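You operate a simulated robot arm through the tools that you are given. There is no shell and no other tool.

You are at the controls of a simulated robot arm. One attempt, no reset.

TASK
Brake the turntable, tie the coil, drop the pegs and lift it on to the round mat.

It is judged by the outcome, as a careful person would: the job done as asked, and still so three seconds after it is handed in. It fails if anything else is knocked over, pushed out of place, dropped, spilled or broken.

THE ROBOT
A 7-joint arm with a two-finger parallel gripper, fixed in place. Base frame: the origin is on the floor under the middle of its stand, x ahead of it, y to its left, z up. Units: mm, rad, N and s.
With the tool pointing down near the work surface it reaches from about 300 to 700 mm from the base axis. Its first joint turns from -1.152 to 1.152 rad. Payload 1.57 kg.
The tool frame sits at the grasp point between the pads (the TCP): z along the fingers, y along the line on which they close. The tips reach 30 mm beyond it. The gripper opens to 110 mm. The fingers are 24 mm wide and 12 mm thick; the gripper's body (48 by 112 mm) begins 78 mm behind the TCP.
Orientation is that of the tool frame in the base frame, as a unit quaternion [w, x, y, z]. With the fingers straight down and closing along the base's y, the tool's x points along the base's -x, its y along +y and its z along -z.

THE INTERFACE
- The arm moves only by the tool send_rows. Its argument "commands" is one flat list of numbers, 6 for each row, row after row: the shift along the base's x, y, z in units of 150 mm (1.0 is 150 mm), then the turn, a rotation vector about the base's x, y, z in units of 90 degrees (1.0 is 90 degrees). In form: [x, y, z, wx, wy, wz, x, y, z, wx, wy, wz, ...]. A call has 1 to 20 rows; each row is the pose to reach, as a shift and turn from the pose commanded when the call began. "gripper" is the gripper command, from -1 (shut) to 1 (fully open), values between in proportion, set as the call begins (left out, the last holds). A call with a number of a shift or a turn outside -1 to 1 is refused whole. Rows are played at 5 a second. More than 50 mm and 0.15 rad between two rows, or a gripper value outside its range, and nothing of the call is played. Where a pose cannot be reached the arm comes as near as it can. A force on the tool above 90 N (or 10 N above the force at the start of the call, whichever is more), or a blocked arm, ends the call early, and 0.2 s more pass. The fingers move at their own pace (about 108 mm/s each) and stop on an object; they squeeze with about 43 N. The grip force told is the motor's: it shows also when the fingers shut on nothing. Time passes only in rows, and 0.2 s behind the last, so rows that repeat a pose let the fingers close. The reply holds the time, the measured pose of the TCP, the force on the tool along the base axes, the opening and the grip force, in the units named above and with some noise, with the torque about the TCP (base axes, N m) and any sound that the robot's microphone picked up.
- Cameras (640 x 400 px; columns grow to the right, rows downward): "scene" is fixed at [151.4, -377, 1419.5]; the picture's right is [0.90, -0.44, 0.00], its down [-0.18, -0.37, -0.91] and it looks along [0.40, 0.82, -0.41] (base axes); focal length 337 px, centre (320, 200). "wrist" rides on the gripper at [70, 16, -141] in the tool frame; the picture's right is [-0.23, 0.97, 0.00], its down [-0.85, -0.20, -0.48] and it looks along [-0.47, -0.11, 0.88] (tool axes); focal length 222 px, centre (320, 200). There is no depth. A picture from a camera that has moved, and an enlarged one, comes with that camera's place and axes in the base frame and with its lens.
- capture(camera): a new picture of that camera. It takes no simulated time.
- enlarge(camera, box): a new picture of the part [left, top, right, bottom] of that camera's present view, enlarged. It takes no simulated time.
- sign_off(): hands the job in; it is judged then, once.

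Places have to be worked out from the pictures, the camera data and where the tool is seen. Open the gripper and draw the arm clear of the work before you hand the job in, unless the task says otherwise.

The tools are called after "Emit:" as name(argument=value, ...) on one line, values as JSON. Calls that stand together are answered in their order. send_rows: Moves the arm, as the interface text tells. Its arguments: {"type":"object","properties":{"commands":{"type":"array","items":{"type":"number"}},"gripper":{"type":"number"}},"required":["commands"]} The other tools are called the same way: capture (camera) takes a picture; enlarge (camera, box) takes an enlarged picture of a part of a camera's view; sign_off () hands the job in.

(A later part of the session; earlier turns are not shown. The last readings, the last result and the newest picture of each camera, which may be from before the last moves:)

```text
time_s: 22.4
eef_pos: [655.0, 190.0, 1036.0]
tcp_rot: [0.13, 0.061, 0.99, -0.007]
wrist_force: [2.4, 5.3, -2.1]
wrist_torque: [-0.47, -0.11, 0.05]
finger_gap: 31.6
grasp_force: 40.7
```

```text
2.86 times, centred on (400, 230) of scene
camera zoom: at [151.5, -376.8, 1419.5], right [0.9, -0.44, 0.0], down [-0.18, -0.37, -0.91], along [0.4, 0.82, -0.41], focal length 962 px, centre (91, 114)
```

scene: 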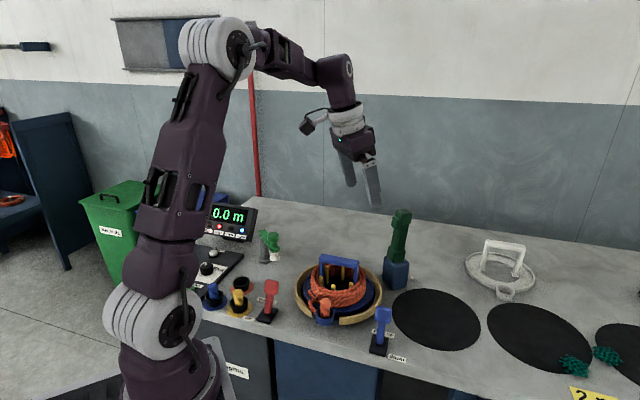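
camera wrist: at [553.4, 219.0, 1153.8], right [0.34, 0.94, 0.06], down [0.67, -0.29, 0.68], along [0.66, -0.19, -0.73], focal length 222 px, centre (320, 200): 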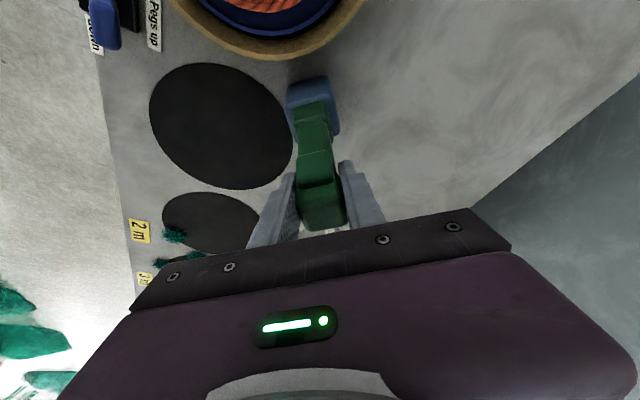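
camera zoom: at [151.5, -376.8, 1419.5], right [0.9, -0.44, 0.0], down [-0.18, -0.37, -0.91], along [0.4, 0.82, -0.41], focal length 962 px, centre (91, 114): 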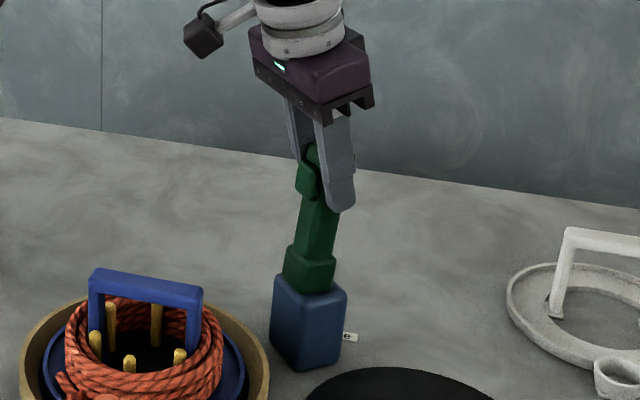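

Gripped with a 31.6 mm gap. I lift straight up slowly and watch the tool and its block.

Emit:
send_rows(commands=[0, 0, 0.05, 0, 0, 0, 0, 0, 0.12, 0, 0, 0, 0, 0, 0.2, 0, 0, 0, 0, 0, 0.28, 0, 0, 0, 0, 0, 0.36, 0, 0, 0, 0, 0, 0.44, 0, 0, 0])

Emit:
enlarge(camera="scene", box=[350, 130, 450, 300])

```text
time_s: 23.8
eef_pos: [655.2, 190.1, 1102.6]
tcp_rot: [0.131, 0.062, 0.989, -0.008]
wrist_force: [0.5, -0.2, 0.4]
wrist_torque: [-0.02, -0.01, -0.01]
finger_gap: 0.0
grasp_force: 21.2
```

```text
2.35 times, centred on (400, 215) of scene
camera zoom: at [151.4, -377.0, 1419.5], right [0.9, -0.44, 0.0], down [-0.18, -0.37, -0.91], along [0.4, 0.82, -0.41], focal length 792 px, centre (132, 165)
```

zoom: 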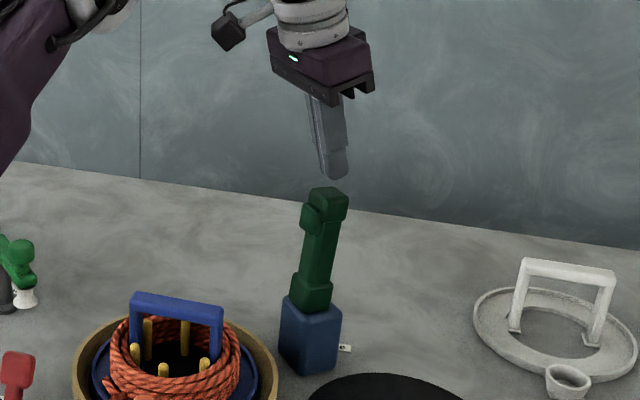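

The gripper slipped off the head; the tool is still in its block, unmoved. I'll check the picture closely, then grip again deeper and test the pull in small steps.

Emit:
enlarge(camera="scene", box=[375, 195, 435, 295])

Emit:
enlarge(camera="wrist", box=[270, 60, 370, 200])

```text
4.00 times, centred on (405, 245) of scene
camera zoom: at [151.4, -377.0, 1419.5], right [0.9, -0.44, 0.0], down [-0.18, -0.37, -0.91], along [0.4, 0.82, -0.41], focal length 1347 px, centre (-20, 20)
```

zoom: 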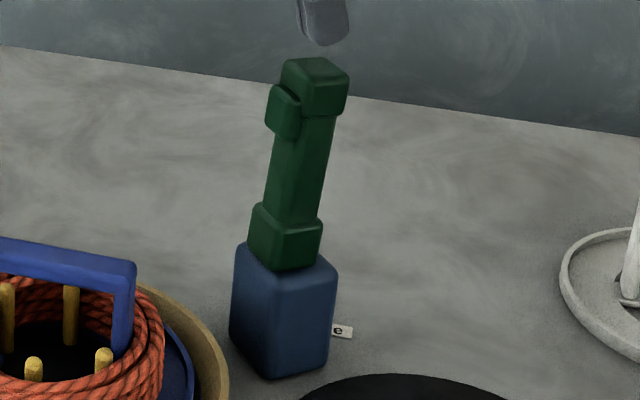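

```text
2.86 times, centred on (320, 130) of wrist
camera zoom: at [553.8, 218.3, 1220.8], right [0.34, 0.94, 0.06], down [0.67, -0.29, 0.68], along [0.66, -0.19, -0.73], focal length 635 px, centre (320, 400)
```

zoom: 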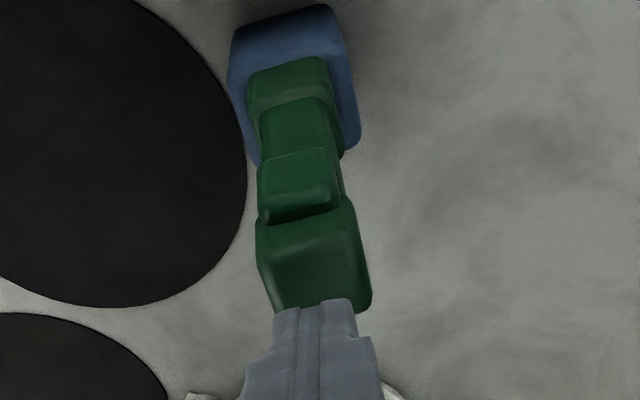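

The tool is undisturbed. I open, go back down a little deeper, close, and pull up in tiny steps to read the pull force.

Emit:
send_rows(commands=[0, 0, 0, 0, 0, 0, 0, 0, 0, 0, 0, 0, 0, 0.002, 0, 0, 0, 0, 0, 0.003, -0.15, 0, 0, 0, 0, 0.003, -0.3, 0, 0, 0, 0, 0.003, -0.4, 0, 0, 0, 0, 0.003, -0.5, 0, 0, 0], gripper=1)

Emit:
send_rows(commands=[0, 0, 0, 0, 0, 0, 0, 0, 0, 0, 0, 0, 0, 0, 0, 0, 0, 0, 0, 0, 0, 0, 0, 0, 0, 0, 0, 0, 0, 0], gripper=-1)

Emit:
send_rows(commands=[0, 0, 0.015, 0, 0, 0, 0, 0, 0.02, 0, 0, 0])

```text
time_s: 25.4
eef_pos: [655.0, 191.1, 1026.0]
tcp_rot: [0.131, 0.062, 0.989, -0.008]
wrist_force: [-0.4, -0.2, -0.4]
wrist_torque: [-0.05, 0.04, 0.02]
finger_gap: 110.0
grasp_force: 0.2
```

```text
time_s: 26.6
eef_pos: [655.2, 191.0, 1026.0]
tcp_rot: [0.13, 0.063, 0.989, -0.007]
wrist_force: [0.3, -1.5, -2.1]
wrist_torque: [-0.52, 0.04, 0.09]
finger_gap: 31.7
grasp_force: 40.5
```

```text
time_s: 27.2
eef_pos: [653.3, 190.4, 1026.8]
tcp_rot: [0.126, 0.062, 0.99, -0.008]
wrist_force: [5.1, -3.2, -34.0]
wrist_torque: [-0.3, -0.56, 0.07]
finger_gap: 31.7
grasp_force: 40.7
```

Pulling with 34 N moves nothing: the tool is locked in its holder, so the bump facing the robot is probably a release/trigger that must be squeezed. I let go, back away, and come in again with the fingers closing along x across that trigger.

Emit:
send_rows(commands=[0, 0, -0.01, 0, 0, 0, 0, 0, -0.02, 0, 0, 0, 0, 0, -0.02, 0, 0, 0])

Emit:
send_rows(commands=[0, 0, 0, 0, 0, 0, 0, 0, 0, 0, 0, 0, 0, 0, 0, 0, 0, 0, 0, 0, 0.15, 0, 0, 0, 0, 0, 0.3, 0, 0, 0, 0, 0, 0.45, 0, 0, 0, 0, 0, 0.6, 0, 0, 0], gripper=1)

Emit:
capture(camera="wrist")

```text
time_s: 28.0
eef_pos: [655.0, 190.9, 1027.1]
tcp_rot: [0.13, 0.062, 0.99, -0.007]
wrist_force: [-14.0, -5.2, -13.1]
wrist_torque: [-0.41, 1.19, -0.09]
finger_gap: 31.7
grasp_force: 40.3
```

```text
time_s: 29.6
eef_pos: [653.9, 189.8, 1117.9]
tcp_rot: [0.13, 0.062, 0.99, -0.006]
wrist_force: [0.2, -0.8, -0.5]
wrist_torque: [0.02, -0.02, -0.02]
finger_gap: 109.9
grasp_force: 0.1
```

```text
taken
camera wrist: at [553.1, 218.8, 1235.7], right [0.34, 0.94, 0.06], down [0.67, -0.29, 0.68], along [0.66, -0.19, -0.73], focal length 222 px, centre (320, 200)
```

wrist: 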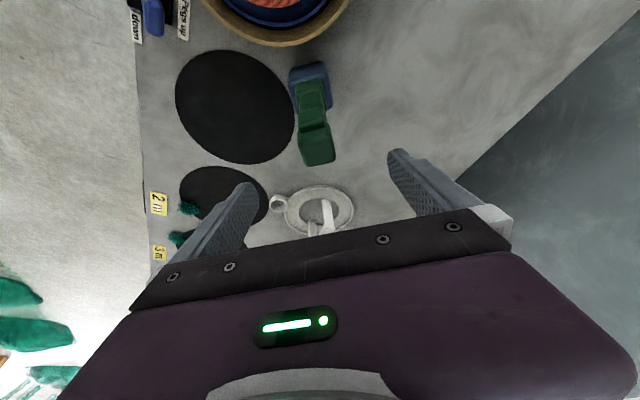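

Tool untouched in its holder. Undo the tilt while backing off, then yaw by 90°.

Emit:
send_rows(commands=[-0.1, 0, 0.03, 0.004, 0.033, 0, -0.2, -0.05, 0.06, 0.008, 0.066, 0, -0.3, -0.1, 0.09, 0.012, 0.099, 0, -0.4, -0.15, 0.12, 0.016, 0.132, 0, -0.5, -0.2, 0.14, 0.0203, 0.1654, 0])

Emit:
send_rows(commands=[0.02, -0.03, 0, 0, 0, 0.083, 0.04, -0.06, 0, 0, 0, 0.167, 0.06, -0.1, 0, 0, 0, 0.25, 0.08, -0.13, 0, 0, 0, 0.333, 0.1, -0.17, 0, 0, 0, 0.417, 0.12, -0.2, 0, 0, 0, 0.5, 0.14, -0.23, 0, 0, 0, 0.583, 0.16, -0.27, 0, 0, 0, 0.667, 0.18, -0.3, 0, 0, 0, 0.75, 0.2, -0.33, 0, 0, 0, 0.833, 0.2, -0.37, 0, 0, 0, 0.917, 0.2, -0.4, 0, 0, 0, 1.0])

Emit:
capture(camera="wrist")

```text
time_s: 30.8
eef_pos: [580.0, 160.5, 1137.1]
tcp_rot: [-0.001, 0.061, 0.998, 0.001]
wrist_force: [0.1, 0.5, -0.7]
wrist_torque: [-0.01, -0.01, 0.02]
finger_gap: 109.9
grasp_force: 0.1
```

```text
time_s: 33.4
eef_pos: [609.8, 101.1, 1138.4]
tcp_rot: [-0.001, -0.663, 0.749, 0.001]
wrist_force: [-0.9, 0.6, 0.3]
wrist_torque: [-0.01, 0.0, 0.01]
finger_gap: 109.9
grasp_force: 0.1
```

```text
taken
camera wrist: at [585.1, 33.4, 1278.8], right [-0.94, 0.34, 0.0], down [0.3, 0.82, 0.48], along [0.16, 0.45, -0.88], focal length 222 px, centre (320, 200)
```

wrist: 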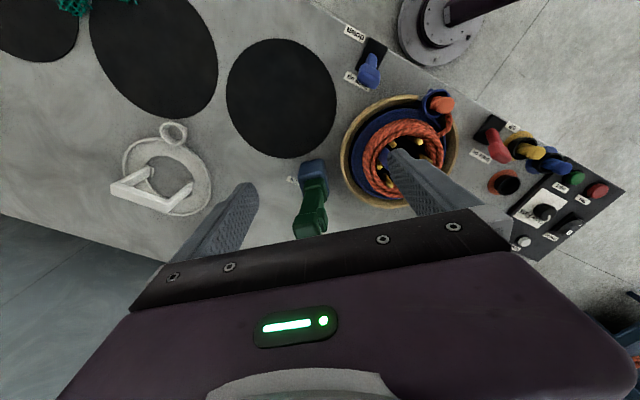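

Now a view of the tool from the −y side; I enlarge it to measure head plus trigger.

Emit:
enlarge(camera="wrist", box=[270, 150, 370, 250])

Emit:
enlarge(camera="wrist", box=[320, 70, 480, 220])

```text
4.00 times, centred on (320, 200) of wrist
camera zoom: at [585.1, 33.4, 1278.8], right [-0.94, 0.34, 0.0], down [0.3, 0.82, 0.48], along [0.16, 0.45, -0.88], focal length 888 px, centre (320, 200)
```

zoom: 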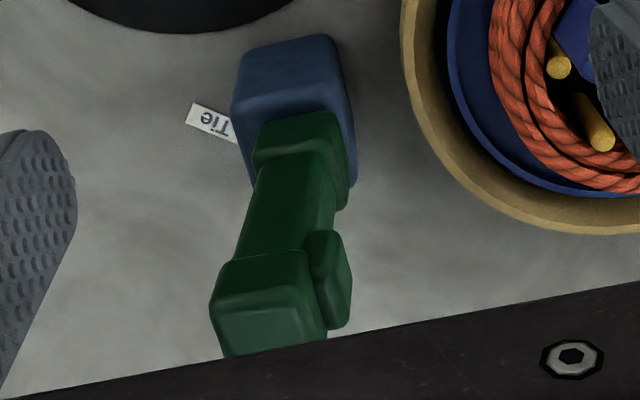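

```text
2.67 times, centred on (400, 145) of wrist
camera zoom: at [585.1, 33.4, 1278.8], right [-0.94, 0.34, 0.0], down [0.3, 0.82, 0.48], along [0.16, 0.45, -0.88], focal length 592 px, centre (107, 347)
```

zoom: 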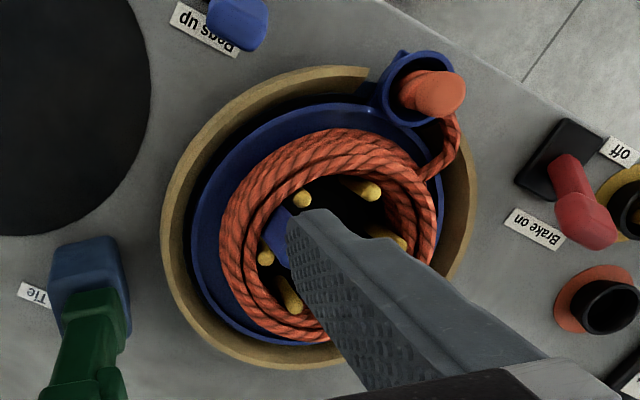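

The trigger protrudes about 8 mm on the −x side of the head. I tilt 25° (leaning from the −y side, for reach) and move to an approach point above and short of the head.

Emit:
send_rows(commands=[0.04, 0.05, 0, 0.046, -0.0057, 0, 0.08, 0.1, 0, 0.092, -0.0113, 0, 0.12, 0.16, -0.02, 0.138, -0.017, 0, 0.16, 0.22, -0.06, 0.184, -0.0226, 0, 0.2, 0.28, -0.1, 0.23, -0.028, 0, 0.24, 0.347, -0.147, 0.2757, -0.0339, 0])

Emit:
capture(camera="wrist")

Emit:
enlarge(camera="scene", box=[350, 130, 450, 300])

```text
time_s: 34.8
eef_pos: [645.4, 152.8, 1115.3]
tcp_rot: [0.162, -0.647, 0.731, 0.145]
wrist_force: [-0.5, 0.0, 0.0]
wrist_torque: [-0.02, -0.02, 0.02]
finger_gap: 110.0
grasp_force: 0.0
```

```text
taken
camera wrist: at [614.5, 32.6, 1213.9], right [-0.94, 0.32, 0.1], down [0.27, 0.54, 0.8], along [0.2, 0.77, -0.6], focal length 222 px, centre (320, 200)
```

wrist: 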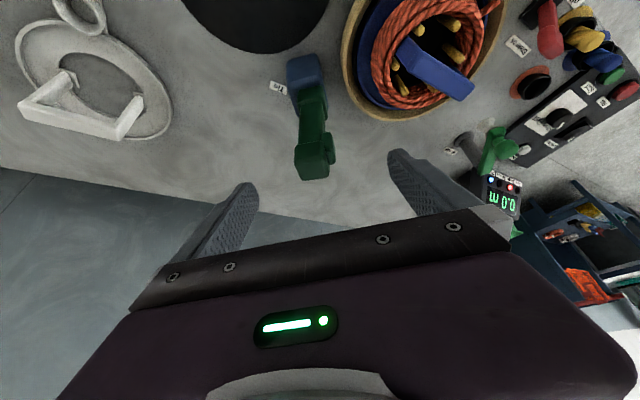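

```text
2.35 times, centred on (400, 215) of scene
camera zoom: at [151.4, -377.0, 1419.5], right [0.9, -0.44, 0.0], down [-0.18, -0.37, -0.91], along [0.4, 0.82, -0.41], focal length 792 px, centre (132, 165)
```

zoom: 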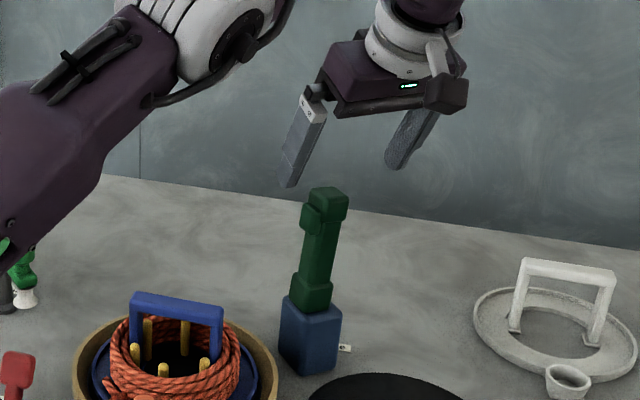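

The head and trigger lie centred between the fingers in the approach direction. I advance along the tool axis to bring the pads level with the trigger.

Emit:
send_rows(commands=[0.008, 0.055, -0.12, 0, 0, 0, 0.016, 0.11, -0.24, 0, 0, 0, 0.024, 0.165, -0.36, 0, 0, 0, 0.03, 0.215, -0.46, 0, 0, 0, 0.036, 0.25, -0.54, 0, 0, 0])

Emit:
capture(camera="wrist")

Emit:
enlarge(camera="scene", box=[350, 150, 450, 300])

```text
time_s: 36.0
eef_pos: [651.7, 190.4, 1034.8]
tcp_rot: [0.161, -0.646, 0.732, 0.143]
wrist_force: [-0.3, -0.8, 0.1]
wrist_torque: [0.01, -0.01, 0.02]
finger_gap: 110.0
grasp_force: 0.0
```

```text
taken
camera wrist: at [619.9, 69.9, 1132.3], right [-0.94, 0.33, 0.1], down [0.27, 0.54, 0.79], along [0.21, 0.77, -0.6], focal length 222 px, centre (320, 200)
```

wrist: 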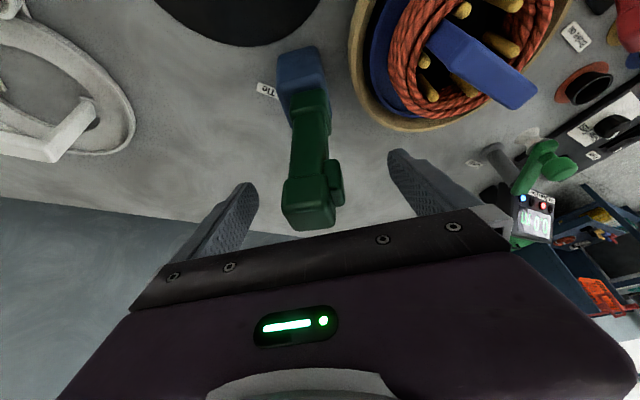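

```text
2.67 times, centred on (400, 225) of scene
camera zoom: at [151.4, -377.0, 1419.5], right [0.9, -0.44, 0.0], down [-0.18, -0.37, -0.91], along [0.4, 0.82, -0.41], focal length 898 px, centre (107, 133)
```

zoom: 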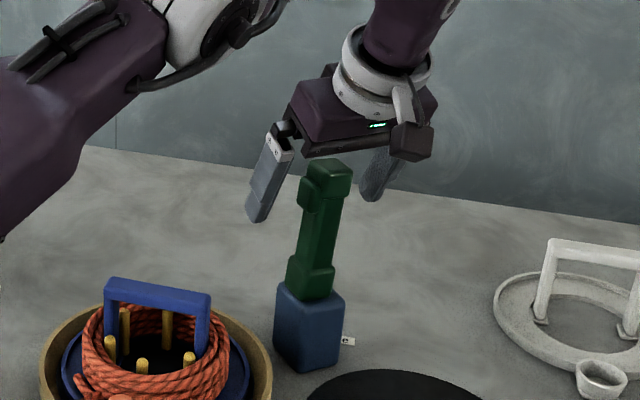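

The head and trigger are between the pads. I close on them and check for gap and sound.

Emit:
send_rows(commands=[0, 0, 0, 0, 0, 0, 0, 0, 0, 0, 0, 0, 0, 0, 0, 0, 0, 0, 0, 0, 0, 0, 0, 0], gripper=-1)

Emit:
capture(camera="wrist")

Emit:
enlarge(camera="scene", box=[350, 150, 450, 300])

```text
time_s: 37.0
eef_pos: [650.3, 189.4, 1034.7]
tcp_rot: [0.161, -0.646, 0.732, 0.146]
wrist_force: [-6.0, -1.1, 1.7]
wrist_torque: [0.09, 0.64, 0.35]
finger_gap: 41.4
grasp_force: 44.8
```

```text
taken
camera wrist: at [619.5, 69.9, 1132.4], right [-0.94, 0.32, 0.1], down [0.27, 0.54, 0.79], along [0.2, 0.77, -0.6], focal length 222 px, centre (320, 200)
```

wrist: 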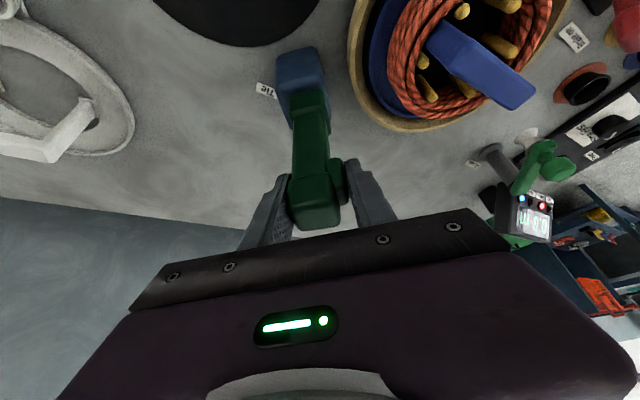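

```text
2.67 times, centred on (400, 225) of scene
camera zoom: at [151.2, -377.0, 1419.5], right [0.9, -0.44, 0.0], down [-0.18, -0.37, -0.91], along [0.4, 0.82, -0.41], focal length 898 px, centre (107, 133)
```

zoom: 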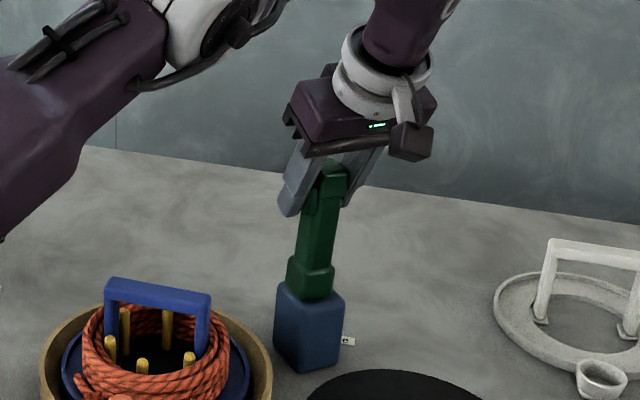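

Closed at 41.4 mm with no sound. I test a small upward pull.

Emit:
send_rows(commands=[0, 0, 0.015, 0, 0, 0, 0, 0, 0.03, 0, 0, 0])

```text
time_s: 37.6
eef_pos: [649.6, 189.8, 1034.8]
tcp_rot: [0.156, -0.646, 0.732, 0.147]
wrist_force: [-10.0, 3.8, -43.0]
wrist_torque: [0.37, 1.24, 0.22]
finger_gap: 40.7
grasp_force: 44.9
```

Still locked against lifting, even with the trigger squeezed. The tool stands on the line from the block to the turntable centre with its bump facing the coil, so it is likely a hinged tie arm which swings over onto the coil. I relieve the pull and test a small push toward the coil (−x).

Emit:
send_rows(commands=[0, 0, -0.02, 0, 0, 0, 0, 0, -0.03, 0, 0, 0, 0, 0, -0.03, 0, 0, 0])

Emit:
send_rows(commands=[-0.01, 0.001, 0, 0, 0, 0, -0.02, 0.002, 0, 0, 0, 0, -0.03, 0.003, 0, 0, 0, 0])

```text
time_s: 38.4
eef_pos: [650.1, 190.2, 1035.2]
tcp_rot: [0.16, -0.646, 0.732, 0.146]
wrist_force: [-18.9, 0.0, -8.4]
wrist_torque: [-0.4, 1.97, 0.75]
finger_gap: 41.0
grasp_force: 44.8
```

```text
time_s: 39.2
eef_pos: [647.2, 190.6, 1036.8]
tcp_rot: [0.164, -0.646, 0.732, 0.143]
wrist_force: [-3.4, 0.7, -4.4]
wrist_torque: [-0.45, 0.56, 0.41]
finger_gap: 40.6
grasp_force: 44.8
```

The side force relaxes as I go −x. I move 6 mm further to see whether it gives or resists.

Emit:
send_rows(commands=[-0.02, 0.002, 0, 0, 0, 0, -0.04, 0.004, 0, 0, 0, 0])

Emit:
enlarge(camera="scene", box=[350, 150, 450, 300])

```text
time_s: 39.8
eef_pos: [644.5, 190.5, 1036.6]
tcp_rot: [0.166, -0.645, 0.732, 0.141]
wrist_force: [26.1, 4.5, -3.0]
wrist_torque: [-0.57, -2.26, 0.38]
finger_gap: 40.5
grasp_force: 44.6
```

```text
2.67 times, centred on (400, 225) of scene
camera zoom: at [152.2, -376.8, 1419.4], right [0.9, -0.44, 0.0], down [-0.18, -0.37, -0.91], along [0.4, 0.82, -0.41], focal length 898 px, centre (107, 133)
```

zoom: 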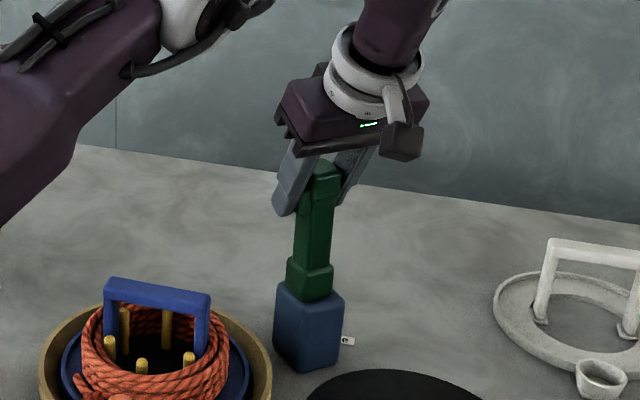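

It resists, but with flat pads across x the head cannot rotate. I open to about 62 mm so that only the far finger can push the head, letting it swing freely if hinged.

Emit:
send_rows(commands=[0.02, 0, 0, 0, 0, 0, 0.035, -0.003, 0, 0, 0, 0])

Emit:
send_rows(commands=[0, 0, 0, 0, 0, 0, 0, 0, 0, 0, 0, 0, 0, 0, 0, 0, 0, 0], gripper=0.13)

Emit:
send_rows(commands=[-0.02, 0.002, 0, 0, 0, 0, -0.04, 0.004, 0, 0, 0, 0, -0.06, 0.006, 0, 0, 0, 0, -0.08, 0.008, 0, 0, 0, 0, -0.1, 0.01, 0, 0, 0, 0])

Emit:
enlarge(camera="scene", box=[350, 150, 450, 300])

```text
time_s: 40.4
eef_pos: [645.5, 190.6, 1037.7]
tcp_rot: [0.161, -0.646, 0.732, 0.144]
wrist_force: [5.0, -6.5, 15.1]
wrist_torque: [0.57, -0.58, 0.15]
finger_gap: 40.3
grasp_force: 45.2
```

```text
time_s: 41.2
eef_pos: [645.7, 191.3, 1033.6]
tcp_rot: [0.161, -0.645, 0.732, 0.145]
wrist_force: [0.3, -0.1, -0.4]
wrist_torque: [-0.03, -0.02, 0.01]
finger_gap: 62.0
grasp_force: 0.2
```

```text
time_s: 42.4
eef_pos: [631.3, 191.0, 1034.4]
tcp_rot: [0.162, -0.645, 0.732, 0.144]
wrist_force: [3.0, -0.5, 1.2]
wrist_torque: [-0.04, -0.11, -0.04]
finger_gap: 64.8
grasp_force: 1.3
```

```text
2.67 times, centred on (400, 225) of scene
camera zoom: at [151.4, -377.0, 1419.4], right [0.9, -0.44, 0.0], down [-0.18, -0.37, -0.91], along [0.4, 0.82, -0.41], focal length 898 px, centre (107, 133)
```

zoom: 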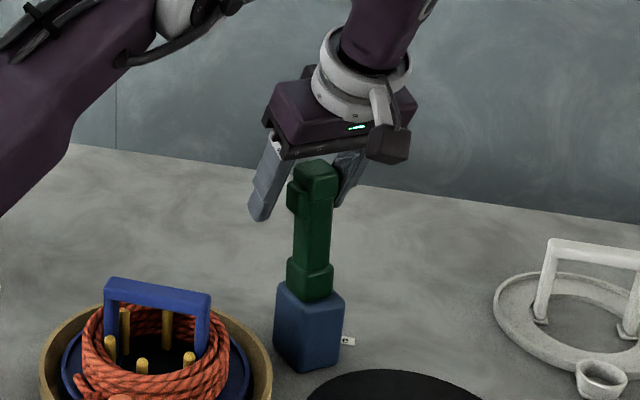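

The tie arm tilts toward the coil with only about 3 N: it is hinged. I keep pushing it toward the coil at this height, in small steps.

Emit:
send_rows(commands=[-0.04, 0.004, 0, 0, 0, 0, -0.08, 0.008, 0, 0, 0, 0, -0.12, 0.012, 0, 0, 0, 0, -0.16, 0.017, 0, 0, 0, 0, -0.2, 0.022, 0, 0, 0, 0, -0.24, 0.026, 0, 0, 0, 0])

Emit:
enlarge(camera="scene", box=[320, 150, 450, 310])

Emit:
capture(camera="wrist")

```text
time_s: 43.8
eef_pos: [595.1, 195.7, 1034.8]
tcp_rot: [0.161, -0.646, 0.732, 0.145]
wrist_force: [-0.4, -0.8, 0.4]
wrist_torque: [-0.03, 0.01, 0.01]
finger_gap: 62.2
grasp_force: 0.3
```

```text
2.50 times, centred on (385, 230) of scene
camera zoom: at [151.4, -377.0, 1419.5], right [0.9, -0.44, 0.0], down [-0.18, -0.37, -0.91], along [0.4, 0.82, -0.41], focal length 842 px, centre (158, 125)
```

zoom: 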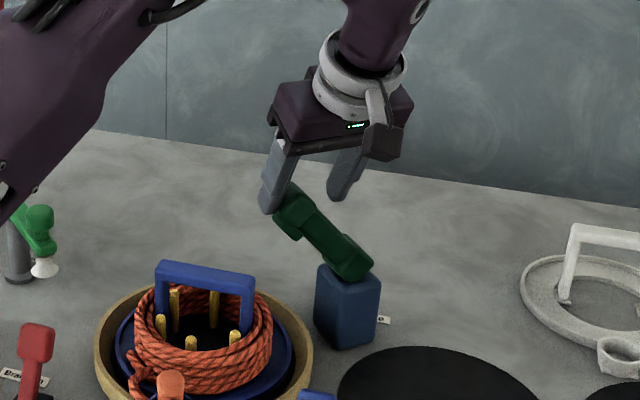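

```text
taken
camera wrist: at [563.9, 75.6, 1133.4], right [-0.94, 0.33, 0.1], down [0.27, 0.54, 0.79], along [0.2, 0.77, -0.6], focal length 222 px, centre (320, 200)
```

wrist: 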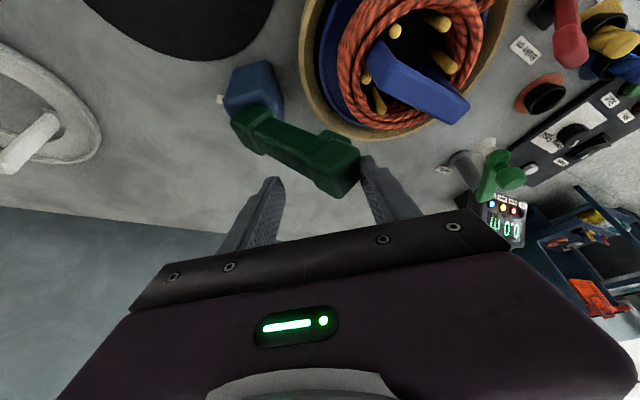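

The tie arm has tipped over and now leans on the near finger; a yellow lamp seems lit on the display. I look at it closely.

Emit:
enlarge(camera="scene", box=[190, 190, 290, 250])

Emit:
enlarge(camera="wrist", box=[470, 170, 560, 260])

Emit:
enlarge(camera="wrist", box=[200, 50, 420, 220])

Emit:
enlarge(camera="scene", box=[345, 200, 415, 290])

```text
6.40 times, centred on (240, 220) of scene
camera zoom: at [151.4, -377.0, 1419.5], right [0.9, -0.44, 0.0], down [-0.18, -0.37, -0.91], along [0.4, 0.82, -0.41], focal length 2155 px, centre (832, 72)
```

zoom: 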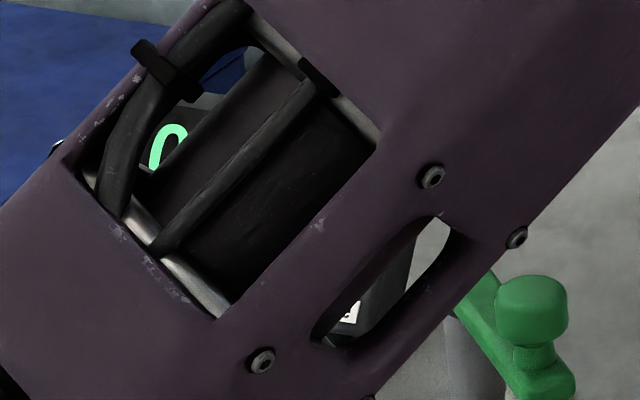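

```text
4.44 times, centred on (515, 215) of wrist
camera zoom: at [563.9, 75.6, 1133.4], right [-0.94, 0.33, 0.1], down [0.27, 0.54, 0.79], along [0.2, 0.77, -0.6], focal length 987 px, centre (-547, 133)
```

zoom: 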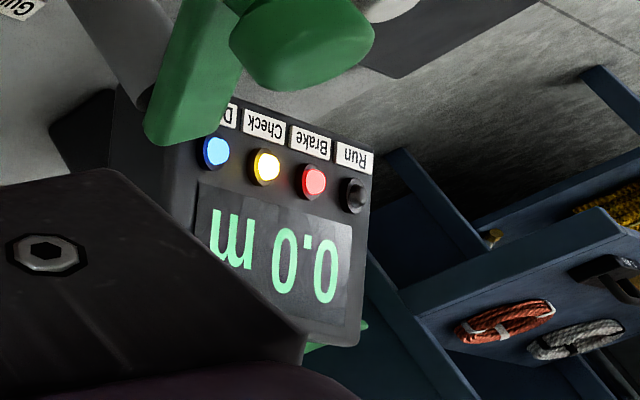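

```text
2.35 times, centred on (310, 135) of wrist
camera zoom: at [563.9, 75.6, 1133.4], right [-0.94, 0.33, 0.1], down [0.27, 0.54, 0.79], along [0.2, 0.77, -0.6], focal length 523 px, centre (344, 353)
```

zoom: 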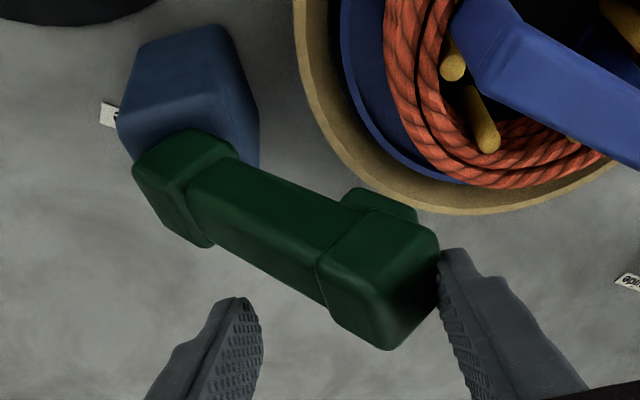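

```text
4.44 times, centred on (380, 245) of scene
camera zoom: at [151.4, -377.0, 1419.5], right [0.9, -0.44, 0.0], down [-0.18, -0.37, -0.91], along [0.4, 0.82, -0.41], focal length 1496 px, centre (53, 0)
```

zoom: 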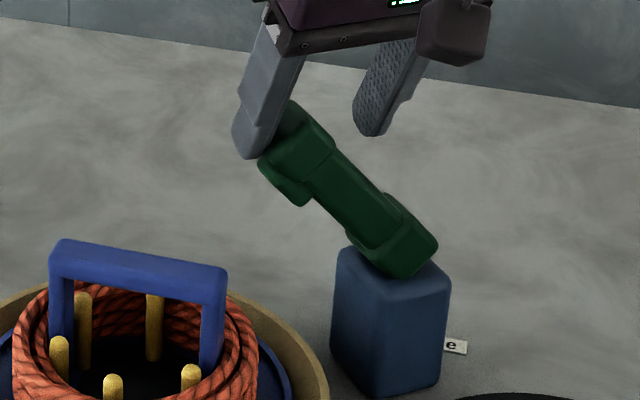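

The "Check" lamp is lit and the hinged tie arm leans about 55° on the near finger. I ease it down toward the coil by moving the finger −x and down in small steps.

Emit:
send_rows(commands=[-0.02, 0.002, -0.04, 0, 0, 0, -0.04, 0.004, -0.08, 0, 0, 0, -0.06, 0.006, -0.12, 0, 0, 0])

Emit:
enlarge(camera="scene", box=[310, 200, 420, 320])

Emit:
capture(camera="wrist")

```text
time_s: 44.6
eef_pos: [586.6, 196.2, 1018.1]
tcp_rot: [0.162, -0.646, 0.732, 0.144]
wrist_force: [-1.9, 0.6, 1.4]
wrist_torque: [-0.01, 0.01, 0.02]
finger_gap: 63.6
grasp_force: 1.6
```

```text
3.33 times, centred on (365, 260) of scene
camera zoom: at [151.3, -377.0, 1419.5], right [0.9, -0.44, 0.0], down [-0.18, -0.37, -0.91], along [0.4, 0.82, -0.41], focal length 1122 px, centre (170, 0)
```

zoom: 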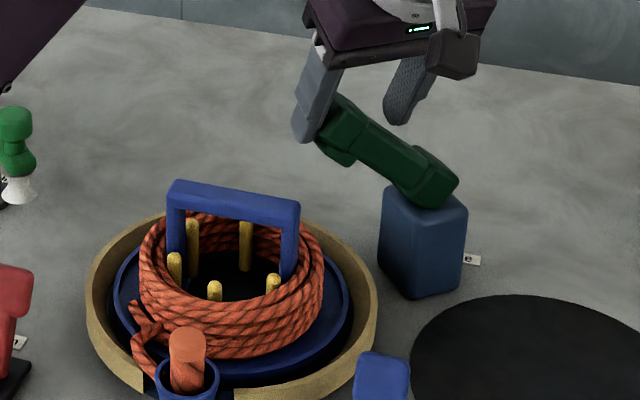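

```text
taken
camera wrist: at [554.6, 76.3, 1115.4], right [-0.94, 0.33, 0.1], down [0.27, 0.54, 0.8], along [0.21, 0.77, -0.6], focal length 222 px, centre (320, 200)
```

wrist: 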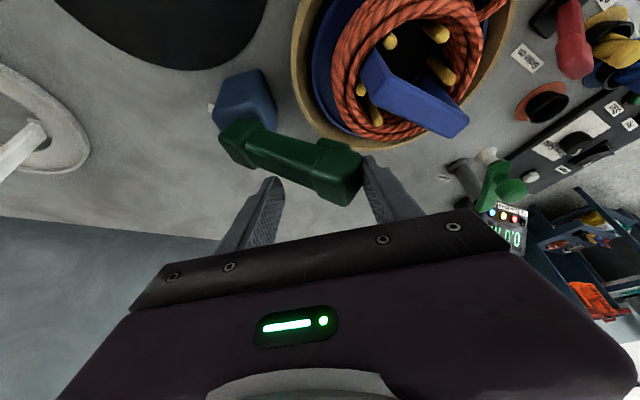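

The finger lowers the arm smoothly; contact force is only about 2 N. I continue.

Emit:
send_rows(commands=[-0.02, 0.002, -0.04, 0, 0, 0, -0.035, 0.004, -0.08, 0, 0, 0, -0.05, 0.006, -0.12, 0, 0, 0, -0.06, 0.007, -0.16, 0, 0, 0])

Emit:
enlarge(camera="scene", box=[310, 200, 420, 320])

Emit:
enlarge(camera="wrist", box=[200, 20, 460, 220])

```text
time_s: 45.2
eef_pos: [583.9, 196.9, 1015.3]
tcp_rot: [0.171, -0.647, 0.73, 0.138]
wrist_force: [-23.9, -14.8, 36.4]
wrist_torque: [-0.62, -0.58, 0.5]
finger_gap: 62.7
grasp_force: 44.6
stopped in row 3: the force on the tool passed its limit at 101 N (the readings are from after the stop); the commanded pose is now the measured one
```

```text
3.33 times, centred on (365, 260) of scene
camera zoom: at [150.0, -377.6, 1419.4], right [0.9, -0.44, 0.0], down [-0.18, -0.37, -0.91], along [0.4, 0.82, -0.41], focal length 1122 px, centre (170, 0)
```

zoom: 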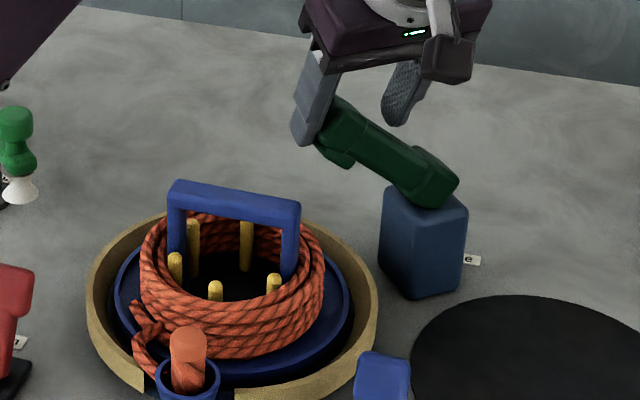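

```text
2.00 times, centred on (330, 120) of wrist
camera zoom: at [550.7, 76.2, 1113.1], right [-0.94, 0.32, 0.08], down [0.25, 0.54, 0.8], along [0.22, 0.78, -0.59], focal length 444 px, centre (300, 360)
```

zoom: 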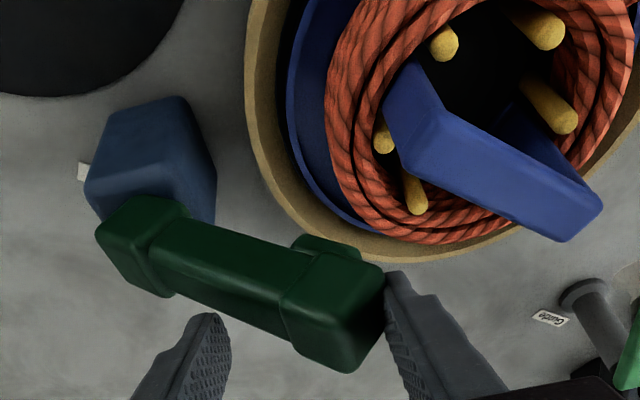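

The far finger's tip has wedged on the arm's back (101 N stop), so this straddling grip is not suitable for lowering it. I relieve the load by going up, then push the arm back upright with the near finger so that I can take a proper hold across its sides.

Emit:
send_rows(commands=[0, 0, 0.04, 0, 0, 0, 0, 0, 0.08, 0, 0, 0, 0.01, 0, 0.12, 0, 0, 0])

Emit:
enlarge(camera="scene", box=[310, 200, 420, 320])

```text
time_s: 46.0
eef_pos: [587.1, 197.3, 1031.3]
tcp_rot: [0.172, -0.646, 0.731, 0.138]
wrist_force: [-1.4, -0.9, 0.1]
wrist_torque: [0.0, -0.02, 0.01]
finger_gap: 62.4
grasp_force: 0.1
```

```text
3.33 times, centred on (365, 260) of scene
camera zoom: at [151.4, -377.0, 1419.5], right [0.9, -0.44, 0.0], down [-0.18, -0.37, -0.91], along [0.4, 0.82, -0.41], focal length 1122 px, centre (170, 0)
```

zoom: 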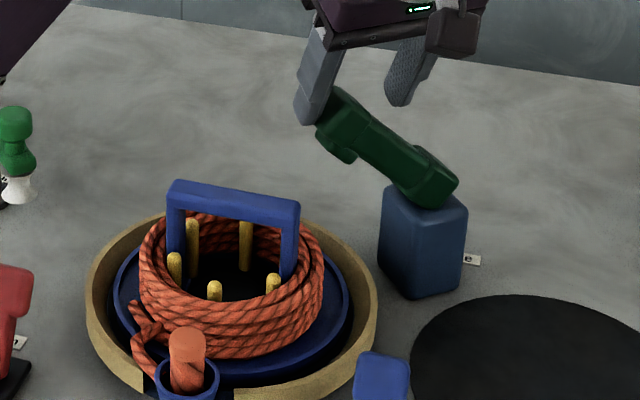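

Nothing presses now, yet the arm keeps its angle. I shift the finger 6 mm away to see if the arm rests on it or stays by itself.

Emit:
send_rows(commands=[-0.02, 0, 0, 0, 0, 0, -0.04, 0, 0, 0, 0, 0])

Emit:
enlarge(camera="scene", box=[310, 200, 420, 320])

Emit:
enlarge(camera="wrist", box=[200, 20, 460, 220])

```text
time_s: 46.6
eef_pos: [582.4, 198.2, 1031.3]
tcp_rot: [0.172, -0.646, 0.73, 0.138]
wrist_force: [-0.6, 0.4, 0.1]
wrist_torque: [-0.02, 0.0, 0.0]
finger_gap: 62.3
grasp_force: 0.0
```

```text
3.33 times, centred on (365, 260) of scene
camera zoom: at [151.4, -377.0, 1419.5], right [0.9, -0.44, 0.0], down [-0.18, -0.37, -0.91], along [0.4, 0.82, -0.41], focal length 1122 px, centre (170, 0)
```

zoom: 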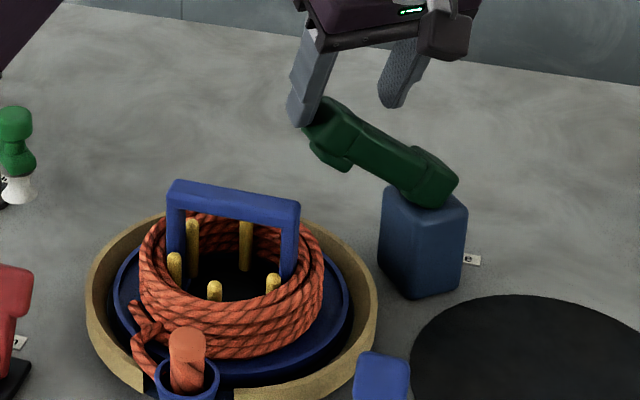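

```text
2.00 times, centred on (330, 120) of wrist
camera zoom: at [547.5, 77.1, 1128.8], right [-0.94, 0.33, 0.08], down [0.25, 0.54, 0.8], along [0.22, 0.78, -0.59], focal length 444 px, centre (300, 360)
```

zoom: 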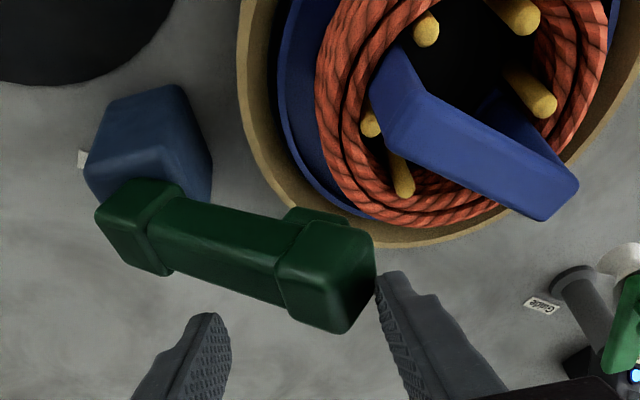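

The arm follows the finger slowly, so its hinge is damped and it can come down gently by itself. I lift the gripper clear and let it settle on the coil.

Emit:
send_rows(commands=[0, 0, 0.1, 0, 0, 0, 0, 0, 0.2, 0, 0, 0, 0, 0, 0.3, 0, 0, 0, 0, 0, 0.4, 0, 0, 0, 0, 0, 0.5, 0, 0, 0])

Emit:
enlarge(camera="scene", box=[310, 200, 420, 320])

Emit:
enlarge(camera="wrist", box=[200, 0, 560, 220])

```text
time_s: 47.8
eef_pos: [582.2, 198.2, 1106.6]
tcp_rot: [0.171, -0.647, 0.73, 0.139]
wrist_force: [-0.3, -0.3, 0.9]
wrist_torque: [0.03, -0.01, 0.01]
finger_gap: 62.1
grasp_force: 0.0
```

```text
3.33 times, centred on (365, 260) of scene
camera zoom: at [151.4, -377.0, 1419.5], right [0.9, -0.44, 0.0], down [-0.18, -0.37, -0.91], along [0.4, 0.82, -0.41], focal length 1122 px, centre (170, 0)
```

zoom: 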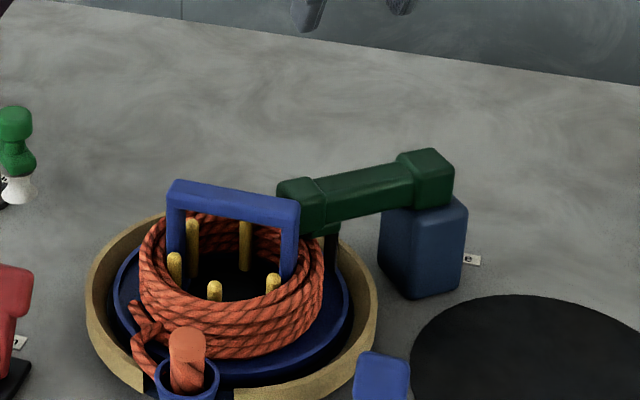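

```text
1.78 times, centred on (380, 110) of wrist
camera zoom: at [547.7, 77.3, 1204.5], right [-0.94, 0.33, 0.08], down [0.26, 0.54, 0.8], along [0.22, 0.78, -0.59], focal length 395 px, centre (213, 360)
```

zoom: 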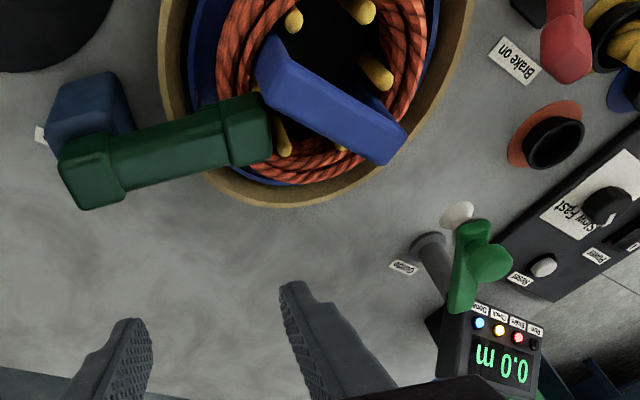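

The tie arm has settled over the coil beside the handle. I look closely at what it does there.

Emit:
enlarge(camera="scene", box=[345, 235, 405, 300])

Emit:
enlarge(camera="wrist", box=[220, 20, 380, 140])

Emit:
enlarge(camera="wrist", box=[450, 150, 540, 230])

```text
6.15 times, centred on (375, 268) of scene
camera zoom: at [151.4, -377.0, 1419.5], right [0.9, -0.44, 0.0], down [-0.18, -0.37, -0.91], along [0.4, 0.82, -0.41], focal length 2072 px, centre (-18, -215)
```

zoom: 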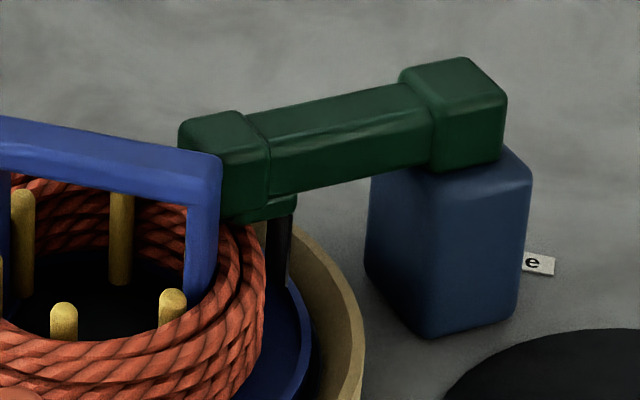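

```text
3.33 times, centred on (300, 80) of wrist
camera zoom: at [547.7, 77.3, 1204.5], right [-0.94, 0.33, 0.08], down [0.26, 0.54, 0.8], along [0.22, 0.78, -0.59], focal length 740 px, centre (387, 600)
```

zoom: 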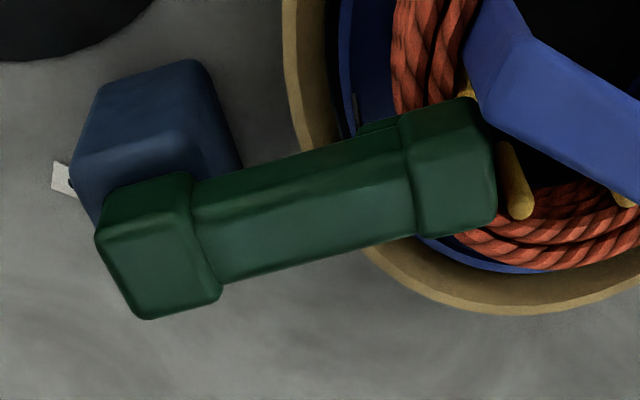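

```text
5.00 times, centred on (495, 190) of wrist
camera zoom: at [547.7, 77.3, 1204.5], right [-0.94, 0.33, 0.08], down [0.26, 0.54, 0.8], along [0.22, 0.78, -0.59], focal length 1111 px, centre (-555, 250)
```

zoom: 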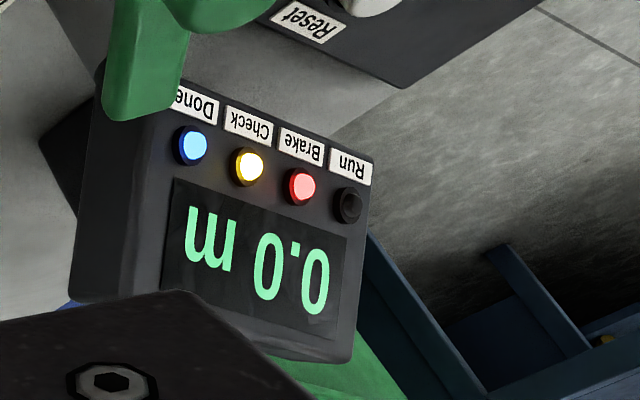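

The tie head rests on the rope with the arm level (top about z 960), the Check lamp is lit, but I heard no sound. I straighten the tool, close the fingers and come above the head of the arm to press it down.

Emit:
send_rows(commands=[-0.02, 0.003, 0, -0.046, 0.0076, 0, -0.04, 0.006, 0, -0.093, 0.0152, 0, -0.07, 0.01, 0, -0.139, 0.0228, 0, -0.1, 0.014, 0, -0.186, 0.0304, 0, -0.12, 0.017, -0.1, -0.232, 0.038, 0, -0.133, 0.02, -0.25, -0.2785, 0.0456, 0, -0.133, 0.02, -0.373, -0.2785, 0.0456, 0], gripper=-1)

Emit:
capture(camera="wrist")

Emit:
enlarge(camera="scene", box=[310, 170, 420, 310])

```text
time_s: 49.4
eef_pos: [560.6, 200.1, 1050.1]
tcp_rot: [0.0, -0.663, 0.749, 0.0]
wrist_force: [0.1, 0.1, -0.1]
wrist_torque: [-0.02, 0.01, 0.02]
finger_gap: 0.0
grasp_force: 21.7
```

```text
taken
camera wrist: at [536.2, 133.3, 1191.0], right [-0.94, 0.34, 0.0], down [0.3, 0.83, 0.48], along [0.17, 0.45, -0.88], focal length 222 px, centre (320, 200)
```

wrist: 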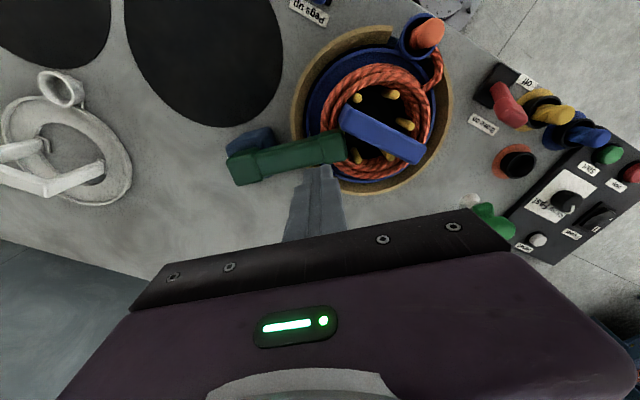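

```text
2.86 times, centred on (365, 240) of scene
camera zoom: at [151.4, -377.0, 1419.5], right [0.9, -0.44, 0.0], down [-0.18, -0.37, -0.91], along [0.4, 0.82, -0.41], focal length 962 px, centre (191, 86)
```

zoom: 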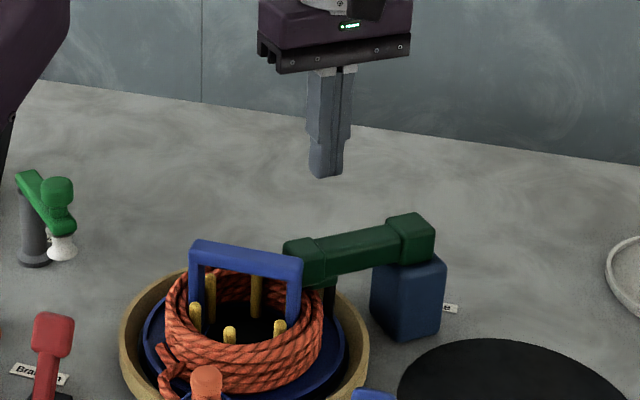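

I enlarge the wrist view to locate the arm head relative to the fingertips.

Emit:
enlarge(camera="wrist", box=[220, 70, 440, 210])

```text
2.86 times, centred on (330, 140) of wrist
camera zoom: at [536.2, 133.3, 1191.0], right [-0.94, 0.34, 0.0], down [0.3, 0.83, 0.48], along [0.17, 0.45, -0.88], focal length 635 px, centre (291, 371)
```

zoom: 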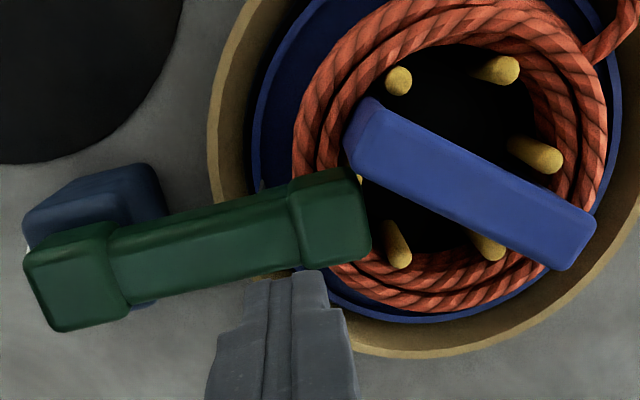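

The arm's head lies at about (545,197), just clear of the handle end. I lower the closed fingertips over its head at (556,199) and press gently.

Emit:
send_rows(commands=[-0.03, -0.007, -0.1, 0, 0, 0, -0.03, -0.007, -0.2, 0, 0, 0, -0.03, -0.007, -0.3, 0, 0, 0, -0.03, -0.007, -0.35, 0, 0, 0, -0.03, -0.007, -0.38, 0, 0, 0])

Emit:
send_rows(commands=[0, 0, -0.012, 0, 0, 0, 0, 0, -0.024, 0, 0, 0, 0, 0, -0.036, 0, 0, 0])

Emit:
enlarge(camera="scene", box=[310, 200, 420, 310])

```text
time_s: 50.6
eef_pos: [557.8, 199.3, 992.9]
tcp_rot: [0.001, -0.663, 0.749, -0.001]
wrist_force: [0.3, 0.6, 0.4]
wrist_torque: [0.03, -0.01, 0.01]
finger_gap: 0.1
grasp_force: 21.4
```

```text
time_s: 51.4
eef_pos: [557.0, 200.6, 988.3]
tcp_rot: [0.0, -0.662, 0.749, 0.0]
wrist_force: [0.2, -0.7, 0.0]
wrist_torque: [0.01, 0.01, -0.01]
finger_gap: 0.1
grasp_force: 21.4
```

```text
3.64 times, centred on (365, 255) of scene
camera zoom: at [151.4, -377.0, 1419.5], right [0.9, -0.44, 0.0], down [-0.18, -0.37, -0.91], along [0.4, 0.82, -0.41], focal length 1224 px, centre (156, 0)
```

zoom: 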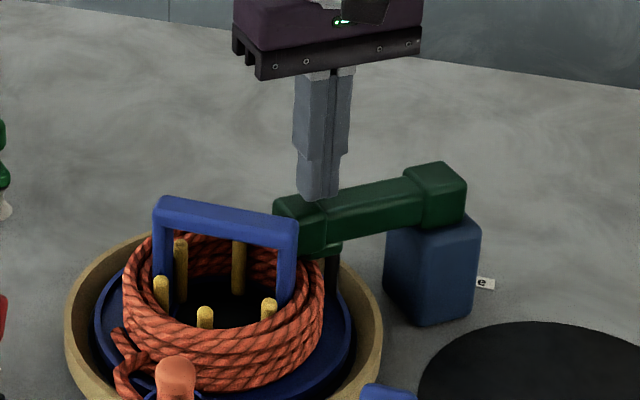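

No contact yet with the tips at z about 958. I continue down in small steps.

Emit:
send_rows(commands=[0, 0, -0.014, 0, 0, 0, 0, 0, -0.028, 0, 0, 0, 0, 0, -0.042, 0, 0, 0, 0, 0, -0.056, 0, 0, 0])

```text
time_s: 52.4
eef_pos: [557.9, 201.4, 981.4]
tcp_rot: [0.001, -0.662, 0.749, -0.001]
wrist_force: [-4.7, -2.6, 19.8]
wrist_torque: [-0.03, 0.12, -0.01]
finger_gap: 0.0
grasp_force: 21.3
```

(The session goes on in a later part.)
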